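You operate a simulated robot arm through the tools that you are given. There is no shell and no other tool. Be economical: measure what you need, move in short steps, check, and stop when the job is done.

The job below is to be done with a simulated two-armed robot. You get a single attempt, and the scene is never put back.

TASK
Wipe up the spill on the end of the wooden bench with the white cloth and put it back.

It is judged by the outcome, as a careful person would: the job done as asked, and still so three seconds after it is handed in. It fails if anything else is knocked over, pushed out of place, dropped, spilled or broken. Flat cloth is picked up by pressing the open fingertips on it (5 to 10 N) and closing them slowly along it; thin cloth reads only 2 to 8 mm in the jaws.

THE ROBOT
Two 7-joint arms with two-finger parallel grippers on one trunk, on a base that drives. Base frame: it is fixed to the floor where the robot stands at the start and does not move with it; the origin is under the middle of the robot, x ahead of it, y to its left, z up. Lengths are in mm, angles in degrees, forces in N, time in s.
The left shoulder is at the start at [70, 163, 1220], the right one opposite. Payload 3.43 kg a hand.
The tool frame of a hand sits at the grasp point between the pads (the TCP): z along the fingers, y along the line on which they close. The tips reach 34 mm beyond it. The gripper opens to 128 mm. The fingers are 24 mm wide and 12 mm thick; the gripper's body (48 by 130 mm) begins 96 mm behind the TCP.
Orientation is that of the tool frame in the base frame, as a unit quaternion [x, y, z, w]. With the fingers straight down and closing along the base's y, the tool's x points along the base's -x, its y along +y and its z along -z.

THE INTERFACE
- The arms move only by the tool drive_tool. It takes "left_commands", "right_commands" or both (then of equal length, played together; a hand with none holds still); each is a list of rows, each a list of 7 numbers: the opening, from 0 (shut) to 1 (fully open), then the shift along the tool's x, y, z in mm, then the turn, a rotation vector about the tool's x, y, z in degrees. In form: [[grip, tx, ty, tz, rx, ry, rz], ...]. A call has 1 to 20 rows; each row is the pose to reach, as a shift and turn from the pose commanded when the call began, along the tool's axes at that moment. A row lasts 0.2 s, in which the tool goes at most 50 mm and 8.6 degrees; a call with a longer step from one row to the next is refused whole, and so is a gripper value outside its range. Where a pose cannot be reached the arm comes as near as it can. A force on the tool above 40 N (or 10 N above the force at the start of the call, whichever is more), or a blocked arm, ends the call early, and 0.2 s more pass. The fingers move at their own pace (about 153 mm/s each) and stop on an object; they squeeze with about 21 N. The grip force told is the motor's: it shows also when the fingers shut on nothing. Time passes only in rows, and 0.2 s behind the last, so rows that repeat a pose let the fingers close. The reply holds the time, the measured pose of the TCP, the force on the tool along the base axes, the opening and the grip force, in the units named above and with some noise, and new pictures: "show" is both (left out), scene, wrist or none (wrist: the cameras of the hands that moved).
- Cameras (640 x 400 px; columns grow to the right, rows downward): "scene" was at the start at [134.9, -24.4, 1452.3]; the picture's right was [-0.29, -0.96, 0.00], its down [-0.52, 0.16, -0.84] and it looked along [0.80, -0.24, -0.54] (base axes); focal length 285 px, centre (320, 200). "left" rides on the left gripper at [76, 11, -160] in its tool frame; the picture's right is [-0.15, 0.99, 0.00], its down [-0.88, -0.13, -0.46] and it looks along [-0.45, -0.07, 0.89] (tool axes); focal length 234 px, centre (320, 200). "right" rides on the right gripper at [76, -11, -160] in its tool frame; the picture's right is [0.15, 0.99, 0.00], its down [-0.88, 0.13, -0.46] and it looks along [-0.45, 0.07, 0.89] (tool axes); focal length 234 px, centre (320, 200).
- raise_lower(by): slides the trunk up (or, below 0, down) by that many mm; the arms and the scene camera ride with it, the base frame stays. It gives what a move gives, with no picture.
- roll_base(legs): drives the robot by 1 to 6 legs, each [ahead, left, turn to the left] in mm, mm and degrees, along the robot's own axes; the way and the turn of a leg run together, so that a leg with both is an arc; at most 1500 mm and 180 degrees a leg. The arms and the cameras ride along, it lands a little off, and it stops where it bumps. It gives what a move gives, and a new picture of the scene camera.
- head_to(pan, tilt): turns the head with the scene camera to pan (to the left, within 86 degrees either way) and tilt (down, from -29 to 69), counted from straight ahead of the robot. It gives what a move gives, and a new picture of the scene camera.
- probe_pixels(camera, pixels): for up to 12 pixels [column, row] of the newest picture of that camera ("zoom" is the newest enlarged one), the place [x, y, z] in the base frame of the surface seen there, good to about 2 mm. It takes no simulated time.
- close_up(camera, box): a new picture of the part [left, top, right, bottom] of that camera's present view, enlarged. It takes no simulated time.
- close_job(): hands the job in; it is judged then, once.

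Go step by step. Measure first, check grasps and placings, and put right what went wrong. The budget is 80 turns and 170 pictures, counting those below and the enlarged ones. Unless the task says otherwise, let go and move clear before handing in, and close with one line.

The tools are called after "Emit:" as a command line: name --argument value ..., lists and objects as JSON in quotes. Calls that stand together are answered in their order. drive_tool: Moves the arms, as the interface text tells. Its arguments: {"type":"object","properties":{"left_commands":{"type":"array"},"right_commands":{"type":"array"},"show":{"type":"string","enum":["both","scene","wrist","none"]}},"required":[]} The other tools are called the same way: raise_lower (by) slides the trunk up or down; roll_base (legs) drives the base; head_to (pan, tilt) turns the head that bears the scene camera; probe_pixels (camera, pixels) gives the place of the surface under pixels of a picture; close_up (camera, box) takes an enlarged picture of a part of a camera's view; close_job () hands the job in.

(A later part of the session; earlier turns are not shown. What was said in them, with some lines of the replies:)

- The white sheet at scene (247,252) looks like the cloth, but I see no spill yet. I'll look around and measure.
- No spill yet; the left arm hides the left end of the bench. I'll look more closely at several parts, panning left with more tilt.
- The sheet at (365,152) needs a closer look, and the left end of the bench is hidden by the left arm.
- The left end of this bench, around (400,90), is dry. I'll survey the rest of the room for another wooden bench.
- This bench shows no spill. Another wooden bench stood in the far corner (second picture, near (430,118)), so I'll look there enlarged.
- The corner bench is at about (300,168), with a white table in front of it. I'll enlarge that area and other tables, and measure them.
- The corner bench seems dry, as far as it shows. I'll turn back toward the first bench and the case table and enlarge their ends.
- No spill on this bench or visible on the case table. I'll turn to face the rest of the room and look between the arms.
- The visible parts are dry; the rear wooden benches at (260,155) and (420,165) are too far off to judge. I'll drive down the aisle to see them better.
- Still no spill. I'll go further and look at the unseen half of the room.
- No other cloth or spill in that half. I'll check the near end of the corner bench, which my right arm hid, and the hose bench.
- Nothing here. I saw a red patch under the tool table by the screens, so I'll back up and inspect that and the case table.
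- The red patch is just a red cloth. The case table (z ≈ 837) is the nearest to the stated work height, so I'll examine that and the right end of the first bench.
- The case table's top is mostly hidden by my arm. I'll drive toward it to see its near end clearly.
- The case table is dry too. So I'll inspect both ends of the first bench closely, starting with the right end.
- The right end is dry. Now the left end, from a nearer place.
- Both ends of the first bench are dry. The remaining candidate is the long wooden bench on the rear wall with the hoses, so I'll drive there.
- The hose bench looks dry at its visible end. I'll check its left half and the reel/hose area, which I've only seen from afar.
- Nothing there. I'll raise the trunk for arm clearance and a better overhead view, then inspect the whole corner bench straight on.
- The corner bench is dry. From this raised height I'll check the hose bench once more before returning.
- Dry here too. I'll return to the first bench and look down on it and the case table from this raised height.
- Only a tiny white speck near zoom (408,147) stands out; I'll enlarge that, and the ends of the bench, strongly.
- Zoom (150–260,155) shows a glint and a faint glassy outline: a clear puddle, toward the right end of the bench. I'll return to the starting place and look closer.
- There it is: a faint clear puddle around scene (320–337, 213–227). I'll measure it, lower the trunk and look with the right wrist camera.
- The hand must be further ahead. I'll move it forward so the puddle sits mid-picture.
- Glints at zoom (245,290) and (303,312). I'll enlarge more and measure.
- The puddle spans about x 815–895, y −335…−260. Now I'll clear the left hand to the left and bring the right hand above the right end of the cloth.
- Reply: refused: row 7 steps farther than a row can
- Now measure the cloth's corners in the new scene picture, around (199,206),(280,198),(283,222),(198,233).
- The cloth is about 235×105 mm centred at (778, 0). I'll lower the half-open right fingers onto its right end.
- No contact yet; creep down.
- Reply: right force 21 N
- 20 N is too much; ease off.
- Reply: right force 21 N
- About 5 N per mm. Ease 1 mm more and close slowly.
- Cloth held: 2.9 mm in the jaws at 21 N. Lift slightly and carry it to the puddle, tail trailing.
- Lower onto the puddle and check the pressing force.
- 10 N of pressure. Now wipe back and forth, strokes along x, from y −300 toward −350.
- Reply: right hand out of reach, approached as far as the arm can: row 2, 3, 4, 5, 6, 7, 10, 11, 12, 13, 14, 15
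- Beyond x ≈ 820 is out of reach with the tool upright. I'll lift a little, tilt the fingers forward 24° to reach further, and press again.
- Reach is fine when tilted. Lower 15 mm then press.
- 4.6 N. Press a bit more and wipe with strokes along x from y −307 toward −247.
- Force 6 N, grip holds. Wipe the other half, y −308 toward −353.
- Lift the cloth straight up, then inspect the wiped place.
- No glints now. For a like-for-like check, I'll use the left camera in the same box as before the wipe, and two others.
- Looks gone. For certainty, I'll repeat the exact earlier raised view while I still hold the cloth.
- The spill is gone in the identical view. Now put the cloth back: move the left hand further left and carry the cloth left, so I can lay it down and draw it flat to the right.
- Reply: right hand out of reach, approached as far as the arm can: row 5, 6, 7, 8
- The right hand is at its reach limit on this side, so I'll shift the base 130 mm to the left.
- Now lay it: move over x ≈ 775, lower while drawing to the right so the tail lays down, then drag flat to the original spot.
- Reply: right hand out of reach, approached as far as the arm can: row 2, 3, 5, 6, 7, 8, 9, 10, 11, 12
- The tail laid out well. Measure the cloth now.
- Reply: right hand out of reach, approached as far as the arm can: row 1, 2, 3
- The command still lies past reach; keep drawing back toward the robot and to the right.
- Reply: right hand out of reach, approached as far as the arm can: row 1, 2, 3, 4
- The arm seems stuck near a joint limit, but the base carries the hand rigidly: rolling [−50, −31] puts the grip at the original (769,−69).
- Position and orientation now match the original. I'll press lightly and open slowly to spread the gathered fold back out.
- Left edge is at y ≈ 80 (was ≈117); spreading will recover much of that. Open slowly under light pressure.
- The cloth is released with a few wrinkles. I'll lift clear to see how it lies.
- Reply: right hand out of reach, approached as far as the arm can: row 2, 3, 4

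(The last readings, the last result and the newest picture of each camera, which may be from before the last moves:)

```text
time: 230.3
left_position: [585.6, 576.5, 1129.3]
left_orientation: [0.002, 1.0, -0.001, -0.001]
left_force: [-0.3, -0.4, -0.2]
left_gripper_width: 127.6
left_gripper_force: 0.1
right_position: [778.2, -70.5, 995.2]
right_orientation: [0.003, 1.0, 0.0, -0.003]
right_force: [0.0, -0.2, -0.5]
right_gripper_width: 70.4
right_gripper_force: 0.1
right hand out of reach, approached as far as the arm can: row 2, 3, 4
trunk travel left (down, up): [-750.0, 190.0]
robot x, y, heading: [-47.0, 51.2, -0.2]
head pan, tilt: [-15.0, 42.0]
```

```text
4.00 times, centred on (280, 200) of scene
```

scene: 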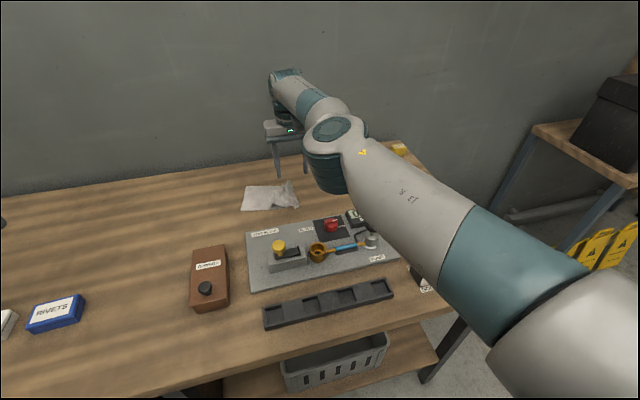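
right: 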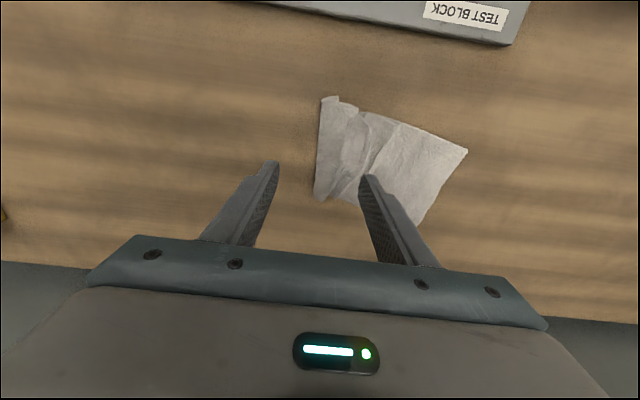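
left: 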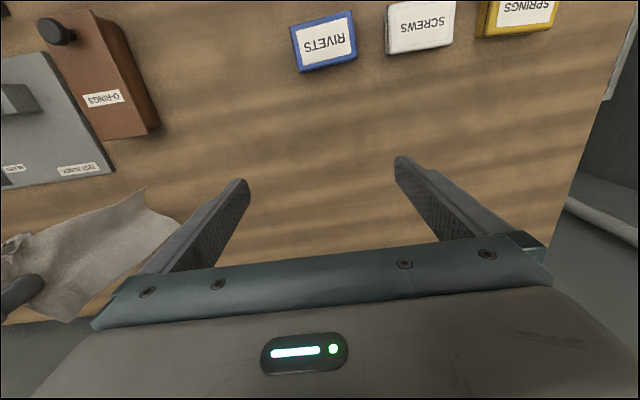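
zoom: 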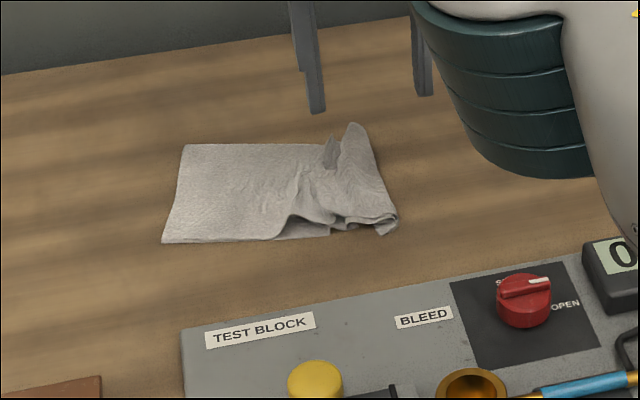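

The right part is bunched; I'll tidy it by pulling the two ends apart gently with both hands. First set the base back to a better stance.

Emit:
roll_base --legs '[[48, -50, 0]]'

Emit:
drive_tool --left_commands '[[0.3, 0, -45, 0, 0, 0, 0], [0.2, -20, -88, 0, 0, 0, 0], [0.1, -40, -130, 0, 0, 0, 0], [0, -60, -172, 0, 0, 0, 0], [0, -80, -214, 0, 0, 0, 0], [0, -100, -256, 0, 0, 0, 0], [0, -120, -298, 0, 0, 0, 0], [0, -140, -320, 20, 0, 0, 0]]' --right_commands '[[0.3, 10, 0, 0, 0, 0, 0], [0.2, 20, 0, 0, 0, 0, 0], [0.1, 30, 0, 0, 0, 0, 0], [0, 40, 0, 0, 0, 0, 0], [0, 40, 0, 0, 0, 0, 0], [0, 40, 0, 0, 0, 0, 0], [0, 40, 0, 0, 0, 0, 0], [0, 40, 0, 0, 0, 0, 0]]' --show "both"

```text
time: 231.4
left_position: [630.2, 529.9, 1129.7]
left_orientation: [0.002, 1.0, -0.001, 0.0]
left_force: [0.5, 0.2, 0.0]
left_gripper_width: 128.0
left_gripper_force: 0.0
right_position: [826.0, -116.9, 996.9]
right_orientation: [0.001, 1.0, -0.001, -0.001]
right_force: [-0.2, 1.0, 0.2]
right_gripper_width: 70.6
right_gripper_force: 0.1
trunk travel left (down, up): [-750.0, 190.0]
robot x, y, heading: [-0.6, 3.4, -0.2]
head pan, tilt: [-15.0, 42.0]
```

scene: 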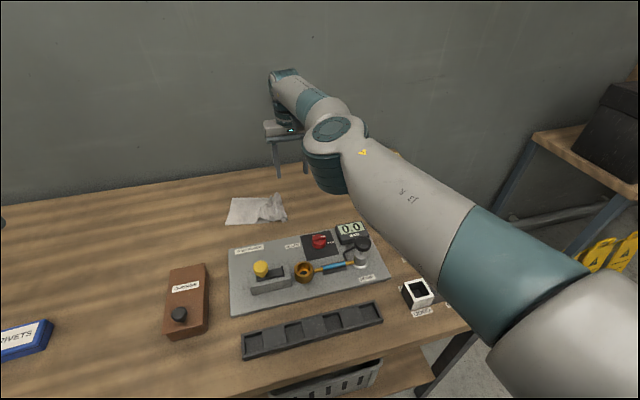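

```text
time: 233.2
left_position: [772.4, 205.1, 1109.3]
left_orientation: [0.001, 1.0, 0.0, 0.0]
left_force: [-0.1, -0.7, 0.0]
left_gripper_width: 0.1
left_gripper_force: 21.0
right_position: [827.4, -119.5, 994.8]
right_orientation: [0.001, 1.0, 0.001, -0.002]
right_force: [0.1, -0.6, -0.2]
right_gripper_width: 0.3
right_gripper_force: 20.9
right hand out of reach, approached as far as the arm can: row 1, 2, 3, 4, 5, 6, 7, 8
trunk travel left (down, up): [-750.0, 190.0]
robot x, y, heading: [-2.0, 6.5, -0.1]
head pan, tilt: [-15.0, 42.0]
```

scene: 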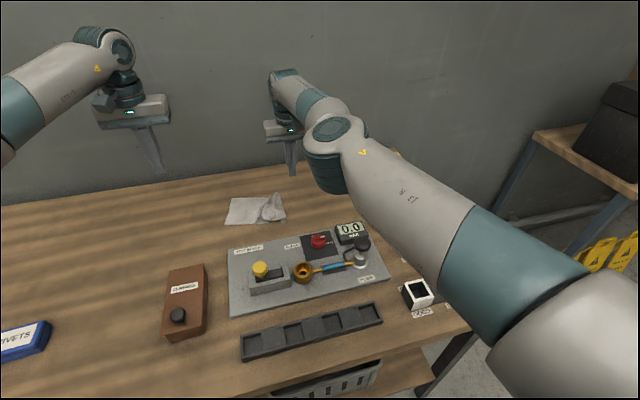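
right: 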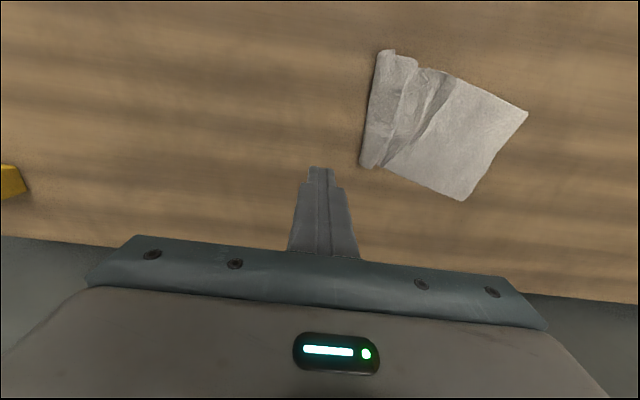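
left: 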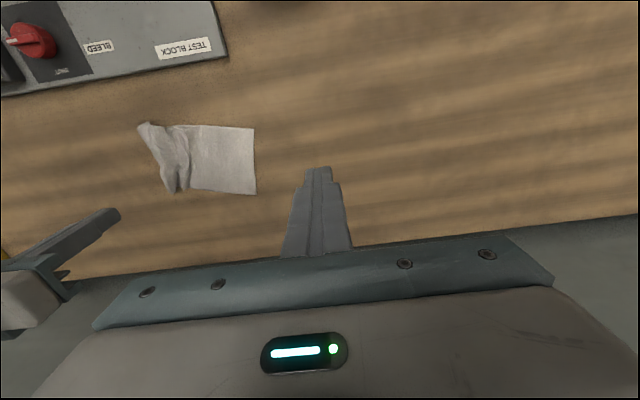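

The right arm keeps reporting out of reach; I'll raise and pull it back by a larger amount to free it, keeping the left still.

Emit:
drive_tool --right_commands '[[0, 20, -10, -30, 0, 0, 0], [0, 50, -20, -60, 0, 0, 0], [0, 80, -30, -80, 0, 0, 0], [0, 110, -40, -80, 0, 0, 0], [0, 140, -40, -80, 0, 0, 0], [0, 170, -40, -80, 0, 0, 0], [0, 170, -40, -80, 0, 0, 0]]' --show "none"

```text
time: 234.8
left_position: [772.5, 206.6, 1110.3]
left_orientation: [0.001, 1.0, 0.0, 0.0]
left_force: [-0.5, -0.6, 0.3]
left_gripper_width: 0.1
left_gripper_force: 20.8
right_position: [829.4, -145.5, 1078.2]
right_orientation: [0.0, 1.0, 0.0, -0.001]
right_force: [-0.1, -0.8, 0.1]
right_gripper_width: 0.0
right_gripper_force: 21.4
right hand out of reach, approached as far as the arm can: row 1, 2, 3, 4, 5, 6, 7
trunk travel left (down, up): [-750.0, 190.0]
robot x, y, heading: [2.5, 3.5, 0.1]
head pan, tilt: [-15.0, 42.0]
```

Only x is stuck (arm straight). The right hand isn't needed further, so I'll swing it to the right, out of the way, trying a bigger pull back too.

Emit:
drive_tool --right_commands '[[0, 0, -40, -20, 0, 0, 0], [0, 0, -80, -40, 0, 0, 0], [0, 20, -120, -60, 0, 0, 0], [0, 50, -155, -60, 0, 0, 0], [0, 80, -190, -60, 0, 0, 0], [0, 110, -225, -60, 0, 0, 0], [0, 140, -260, -60, 0, 0, 0], [0, 180, -280, -60, 0, 0, 0], [0, 180, -280, -60, 0, 0, 0]]' --show "scene"

```text
time: 236.8
left_position: [771.1, 208.4, 1109.5]
left_orientation: [0.001, 1.0, -0.001, -0.002]
left_force: [0.0, -0.5, -0.3]
left_gripper_width: 0.0
left_gripper_force: 20.8
right_position: [640.7, -420.0, 1137.2]
right_orientation: [0.002, 1.0, -0.002, -0.002]
right_force: [0.2, 1.0, -0.5]
right_gripper_width: 0.0
right_gripper_force: 21.4
right hand out of reach, approached as far as the arm can: row 1
trunk travel left (down, up): [-750.0, 190.0]
robot x, y, heading: [1.6, -1.2, 0.0]
head pan, tilt: [-15.0, 42.0]
```

scene: 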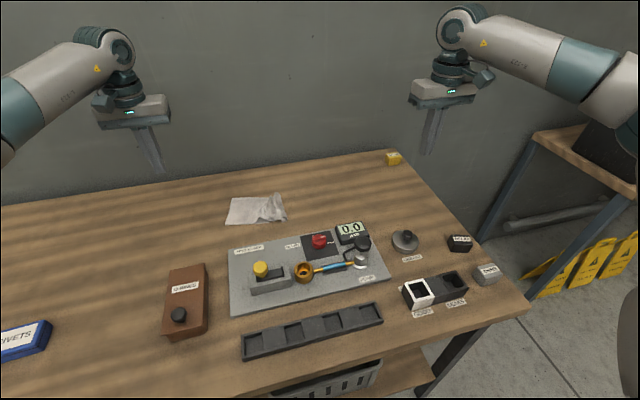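

Right arm freed. Measure the cloth as it lies.

Emit:
close_up --camera "scene" --box '[208, 175, 304, 235]'

Emit:
probe_pixels --camera "zoom" --pixels '[[160, 150], [125, 315], [330, 310], [420, 145], [470, 130], [525, 285], [480, 220], [250, 220]]'

```text
6.67 times, centred on (256, 205) of scene
```

zoom: 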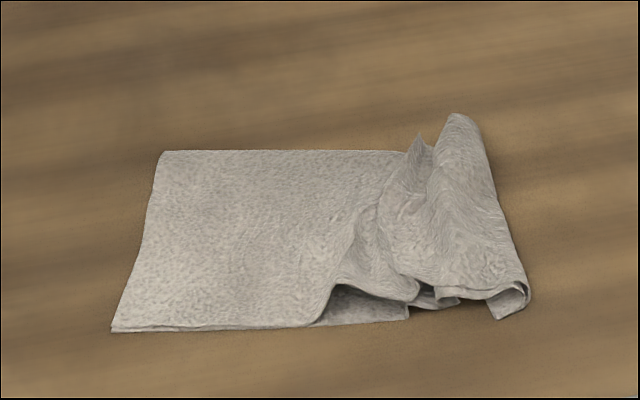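

```text
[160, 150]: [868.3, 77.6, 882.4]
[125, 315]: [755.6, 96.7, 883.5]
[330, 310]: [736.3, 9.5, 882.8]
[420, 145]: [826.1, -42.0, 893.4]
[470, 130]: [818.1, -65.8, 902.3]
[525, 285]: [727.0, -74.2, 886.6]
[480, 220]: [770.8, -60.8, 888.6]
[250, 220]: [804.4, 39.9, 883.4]
```

The right end is tucked and ridged. I'll bring both closed hands over the cloth: right at (772,−62), left at (805,84).

Emit:
drive_tool --right_commands '[[0, -14, 40, 10, 0, 0, 0], [0, -28, 80, 20, 0, 0, 0], [0, -42, 120, 30, 0, 0, 0], [0, -56, 160, 40, 0, 0, 0], [0, -70, 200, 60, 0, 0, 0], [0, -84, 240, 80, 0, 0, 0], [0, -98, 280, 100, 0, 0, 0], [0, -112, 320, 120, 0, 0, 0], [0, -131, 357, 140, 0, 0, 0], [0, -131, 357, 177, 0, 0, 0], [0, -131, 357, 177, 0, 0, 0]]' --left_commands '[[0, 0, 0, 0, 0, 0, 0], [0, 0, 0, 0, 0, 0, 0], [0, 0, 0, 0, 0, 0, 0], [0, -10, -20, 10, 0, 0, 0], [0, -20, -40, 30, 0, 0, 0], [0, -30, -60, 50, 0, 0, 0], [0, -35, -80, 70, 0, 0, 0], [0, -35, -100, 100, 0, 0, 0], [0, -35, -123, 120, 0, 0, 0], [0, -35, -123, 150, 0, 0, 0], [0, -35, -123, 150, 0, 0, 0]]' --show "both"

```text
time: 239.2
left_position: [804.8, 83.6, 958.2]
left_orientation: [0.001, 1.0, 0.0, 0.0]
left_force: [0.4, -0.3, 0.5]
left_gripper_width: 0.0
left_gripper_force: 20.9
right_position: [770.5, -66.7, 958.8]
right_orientation: [0.002, 1.0, 0.0, -0.001]
right_force: [0.1, -0.6, -0.2]
right_gripper_width: 0.0
right_gripper_force: 20.9
trunk travel left (down, up): [-750.0, 190.0]
robot x, y, heading: [1.3, 3.1, -0.1]
head pan, tilt: [-15.0, 42.0]
```

scene: 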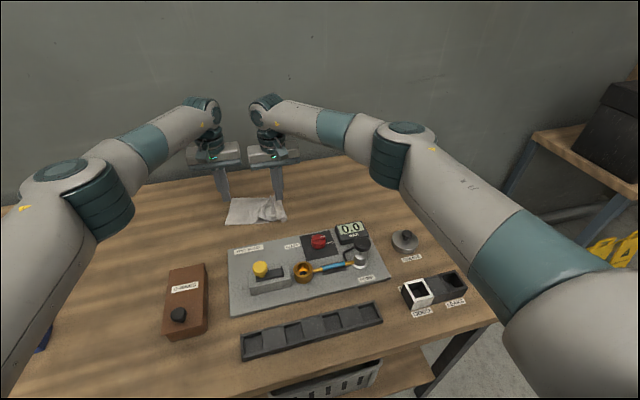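
right: 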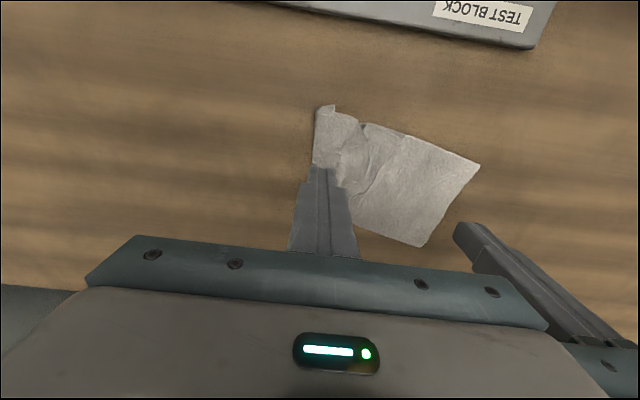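
left: 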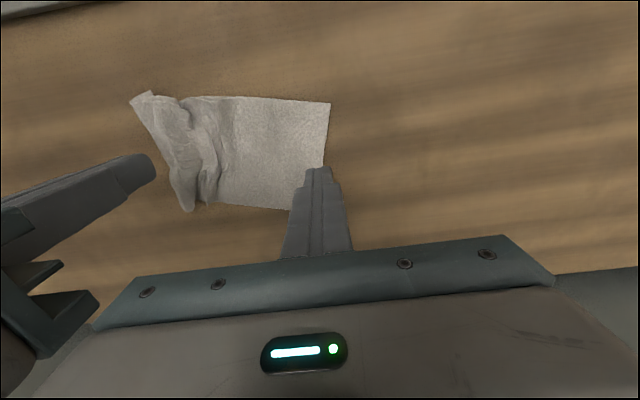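

Shift both tips well onto the cloth (offset in x so the grippers clear each other) and lower to near contact.

Emit:
drive_tool --right_commands '[[0, 12, 0, 0, 0, 0, 0], [0, 12, 0, 20, 0, 0, 0], [0, 12, 0, 35, 0, 0, 0], [0, 12, 0, 40, 0, 0, 0], [0, 12, 0, 42, 0, 0, 0], [0, 12, 0, 42, 0, 0, 0]]' --left_commands '[[0, -17, 0, 0, 0, 0, 0], [0, -17, -14, 20, 0, 0, 0], [0, -17, -14, 35, 0, 0, 0], [0, -17, -14, 40, 0, 0, 0], [0, -17, -14, 42, 0, 0, 0], [0, -17, -14, 42, 0, 0, 0]]' --show "none"

```text
time: 240.6
left_position: [811.9, 74.0, 919.8]
left_orientation: [0.0, 1.0, -0.001, -0.001]
left_force: [0.3, 0.2, -0.2]
left_gripper_width: 0.0
left_gripper_force: 21.3
left hand out of reach, approached as far as the arm can: row 1, 2, 3, 4, 5, 6
right_position: [759.1, -66.0, 918.2]
right_orientation: [0.001, 1.0, 0.0, -0.002]
right_force: [-0.3, -0.7, -0.2]
right_gripper_width: 0.0
right_gripper_force: 20.8
trunk travel left (down, up): [-750.0, 190.0]
robot x, y, heading: [0.3, 3.7, -0.3]
head pan, tilt: [-15.0, 42.0]
```

Emit:
drive_tool --right_commands '[[0, 0, 0, 2, 0, 0, 0], [0, 0, 0, 3.5, 0, 0, 0], [0, 0, 0, 3.5, 0, 0, 0]]' --left_commands '[[0, 12, 0, 2, 0, 0, 0], [0, 14, 0, 4, 0, 0, 0], [0, 14, 0, 4, 0, 0, 0]]' --show "none"

```text
time: 241.4
left_position: [797.2, 74.4, 916.4]
left_orientation: [0.001, 1.0, 0.0, 0.0]
left_force: [-0.1, 0.0, -0.6]
left_gripper_width: 0.0
left_gripper_force: 21.2
right_position: [758.3, -64.4, 916.1]
right_orientation: [0.001, 1.0, 0.0, 0.0]
right_force: [2.3, 0.0, 10.4]
right_gripper_width: 0.0
right_gripper_force: 21.0
trunk travel left (down, up): [-750.0, 190.0]
robot x, y, heading: [3.4, 3.2, 0.1]
head pan, tilt: [-15.0, 42.0]
```

Right presses at 10 N; left needs a bit more. Then pull the ends apart.

Emit:
drive_tool --right_commands '[[0, 0, 0, 0, 0, 0, 0], [0, 0, 0, 0, 0, 0, 0], [0, 0, 0, 0, 0, 0, 0], [0, 0, -8, 0, 0, 0, 0], [0, 0, -16, 0, 0, 0, 0], [0, 0, -24, 0, 0, 0, 0], [0, 0, -32, 0, 0, 0, 0], [0, 0, -40, 0, 0, 0, 0], [0, 0, -40, 0, 0, 0, 0]]' --left_commands '[[0, 0, 0, 1.5, 0, 0, 0], [0, 0, 0, 3, 0, 0, 0], [0, 0, 0, 3.5, 0, 0, 0], [0, 0, 5, 3.5, 0, 0, 0], [0, 0, 10, 3.5, 0, 0, 0], [0, 3, 15, 3.5, 0, 0, 0], [0, 6, 20, 3.5, 0, 0, 0], [0, 10, 25, 3.5, 0, 0, 0], [0, 10, 25, 3.5, 0, 0, 0]]' --show "both"

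```text
time: 243.4
left_position: [786.4, 97.2, 915.0]
left_orientation: [0.001, 1.0, 0.0, 0.002]
left_force: [3.6, -7.7, 21.7]
left_gripper_width: 0.0
left_gripper_force: 21.5
right_position: [755.9, -107.7, 917.5]
right_orientation: [0.001, 1.0, 0.0, 0.001]
right_force: [0.2, 4.3, 4.9]
right_gripper_width: 0.2
right_gripper_force: 21.1
trunk travel left (down, up): [-750.0, 190.0]
robot x, y, heading: [1.1, 5.3, -0.0]
head pan, tilt: [-15.0, 42.0]
```

scene: 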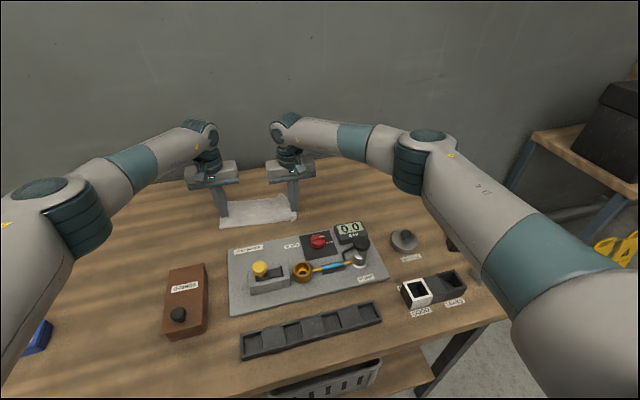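
right: 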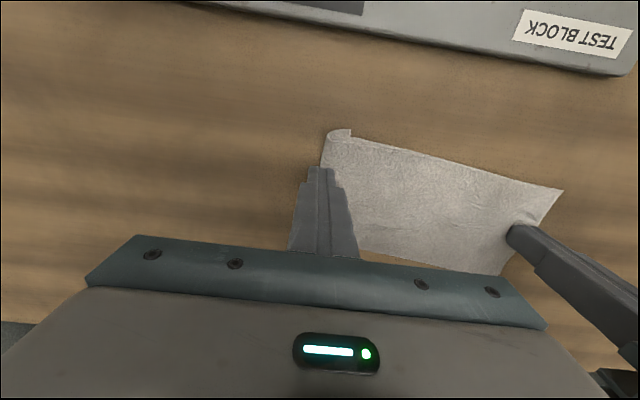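
left: 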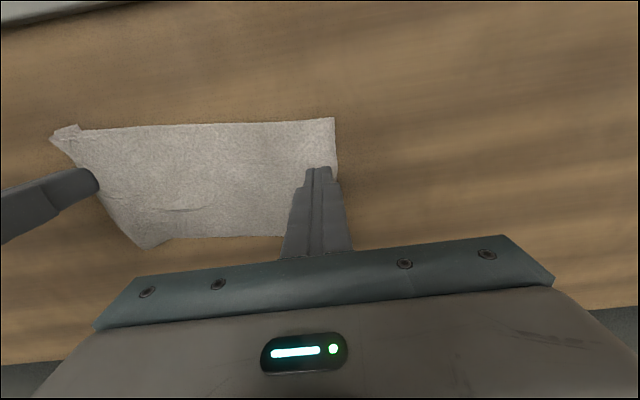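

Excellent: the cloth is nearly flat and in its original place. I'll lift both hands straight up, then move them clear.

Emit:
drive_tool --right_commands '[[0, 0, 0, -10, 0, 0, 0], [0, 0, 0, -40, 0, 0, 0], [0, 0, -20, -80, 0, 0, 0], [0, 20, -60, -120, 0, 0, 0], [0, 50, -95, -140, 0, 0, 0], [0, 85, -130, -150, 0, 0, 0], [0, 120, -165, -160, 0, 0, 0], [0, 150, -200, -160, 0, 0, 0], [0, 150, -240, -160, 0, 0, 0]]' --left_commands '[[0, 0, 0, -10, 0, 0, 0], [0, 0, 0, -40, 0, 0, 0], [0, 10, 20, -80, 0, 0, 0], [0, 30, 50, -120, 0, 0, 0], [0, 60, 85, -150, 0, 0, 0], [0, 80, 120, -170, 0, 0, 0], [0, 100, 155, -180, 0, 0, 0], [0, 110, 190, -180, 0, 0, 0], [0, 110, 220, -180, 0, 0, 0]]' --show "both"

Emit:
close_up --camera "scene" --box '[200, 160, 360, 260]'

Emit:
close_up --camera "scene" --box '[300, 140, 420, 215]'

```text
refused: row 4 steps farther than a row can; nothing moved
```

```text
4.00 times, centred on (280, 210) of scene
```

zoom: 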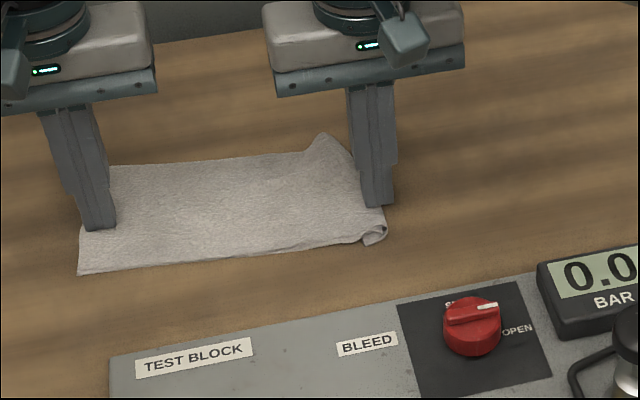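

```text
5.33 times, centred on (360, 178) of scene
```

zoom: 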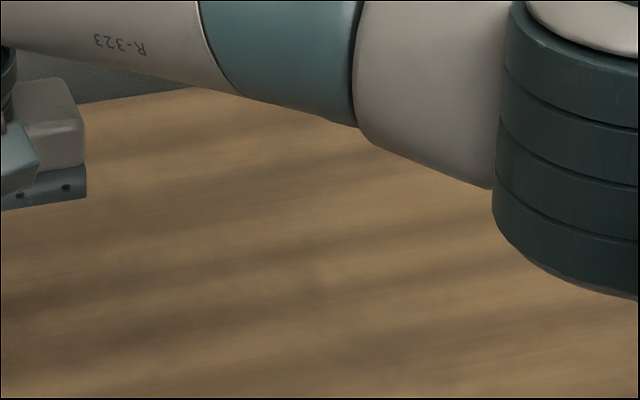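

The step was too long; the same retreat with smaller steps.

Emit:
drive_tool --right_commands '[[0, 0, 0, -10, 0, 0, 0], [0, 0, 0, -40, 0, 0, 0], [0, 0, -10, -75, 0, 0, 0], [0, 10, -30, -105, 0, 0, 0], [0, 30, -60, -130, 0, 0, 0], [0, 55, -90, -150, 0, 0, 0], [0, 80, -125, -160, 0, 0, 0], [0, 105, -160, -160, 0, 0, 0], [0, 130, -195, -160, 0, 0, 0], [0, 150, -235, -160, 0, 0, 0]]' --left_commands '[[0, 0, 0, -10, 0, 0, 0], [0, 0, 0, -40, 0, 0, 0], [0, 0, 10, -75, 0, 0, 0], [0, 10, 30, -105, 0, 0, 0], [0, 30, 60, -130, 0, 0, 0], [0, 55, 90, -150, 0, 0, 0], [0, 80, 120, -170, 0, 0, 0], [0, 95, 155, -180, 0, 0, 0], [0, 110, 190, -180, 0, 0, 0], [0, 110, 220, -180, 0, 0, 0]]' --show "both"

Emit:
close_up --camera "scene" --box '[200, 160, 360, 260]'

Emit:
close_up --camera "scene" --box '[290, 140, 410, 215]'

```text
time: 245.6
left_position: [677.4, 320.1, 1093.7]
left_orientation: [0.001, 1.0, 0.001, 0.0]
left_force: [-0.4, -0.1, 0.1]
left_gripper_width: 0.0
left_gripper_force: 21.3
right_position: [605.6, -342.5, 1074.2]
right_orientation: [0.001, 1.0, 0.001, -0.001]
right_force: [-0.1, 0.0, 0.4]
right_gripper_width: 0.0
right_gripper_force: 21.1
trunk travel left (down, up): [-750.0, 190.0]
robot x, y, heading: [4.4, 6.7, 0.1]
head pan, tilt: [-15.0, 42.0]
```

scene: 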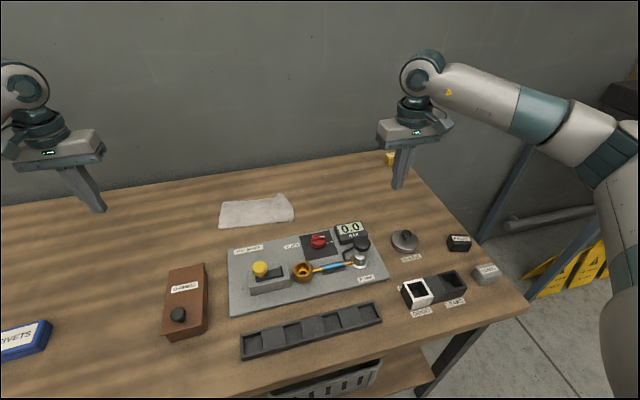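
right: 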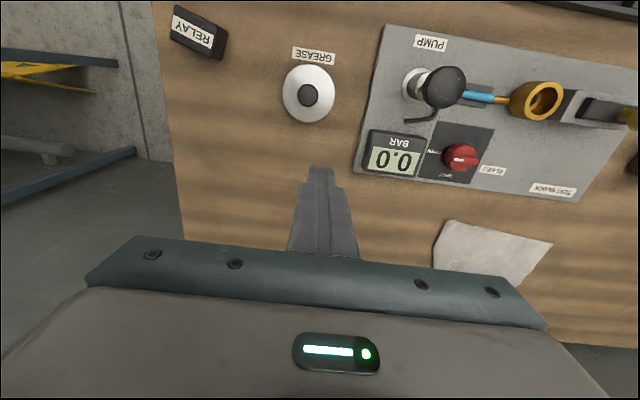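
left: 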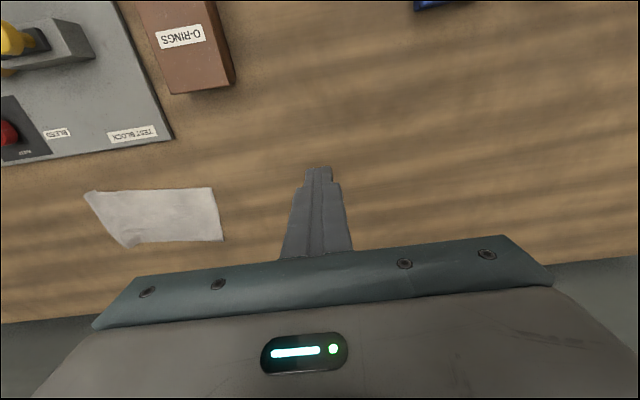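

```text
4.00 times, centred on (280, 210) of scene
```

zoom: 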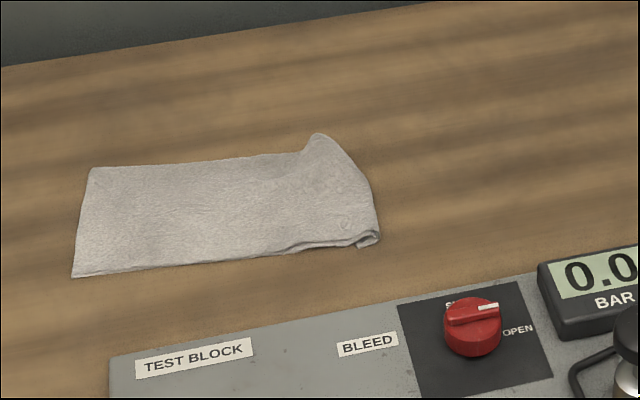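

```text
5.33 times, centred on (350, 178) of scene
```

zoom: 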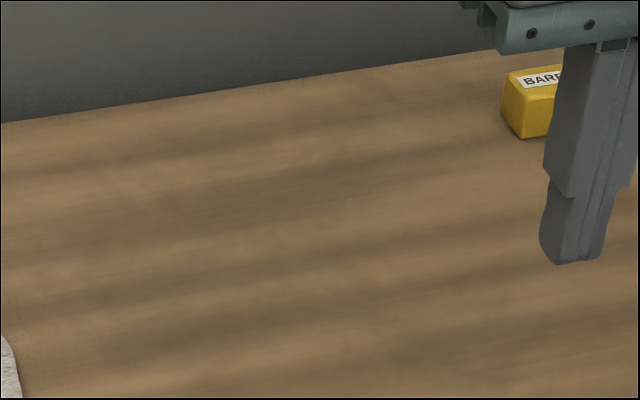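

The cloth lies nearly flat and the wiped place is dry. A quick check of its position.

Emit:
probe_pixels --camera "scene" --pixels '[[224, 203], [219, 228], [292, 218], [281, 196], [256, 211]]'

```text
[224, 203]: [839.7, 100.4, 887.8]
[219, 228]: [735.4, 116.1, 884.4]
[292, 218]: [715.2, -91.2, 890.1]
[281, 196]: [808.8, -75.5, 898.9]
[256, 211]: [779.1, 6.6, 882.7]
```

The corners are within 10–50 mm of where they started: the left end is back at (735,116) and the centre is at (779,7). Both hands are clear and nothing else moved, so I'm handing in.

Emit:
close_job

```text
The job is handed in.
```

I wiped up the clear puddle near the right end of the wooden bench with the white cloth. I then laid the cloth back in its place, with its centre within about 10 mm of where it started and its right edge slightly tucked under.
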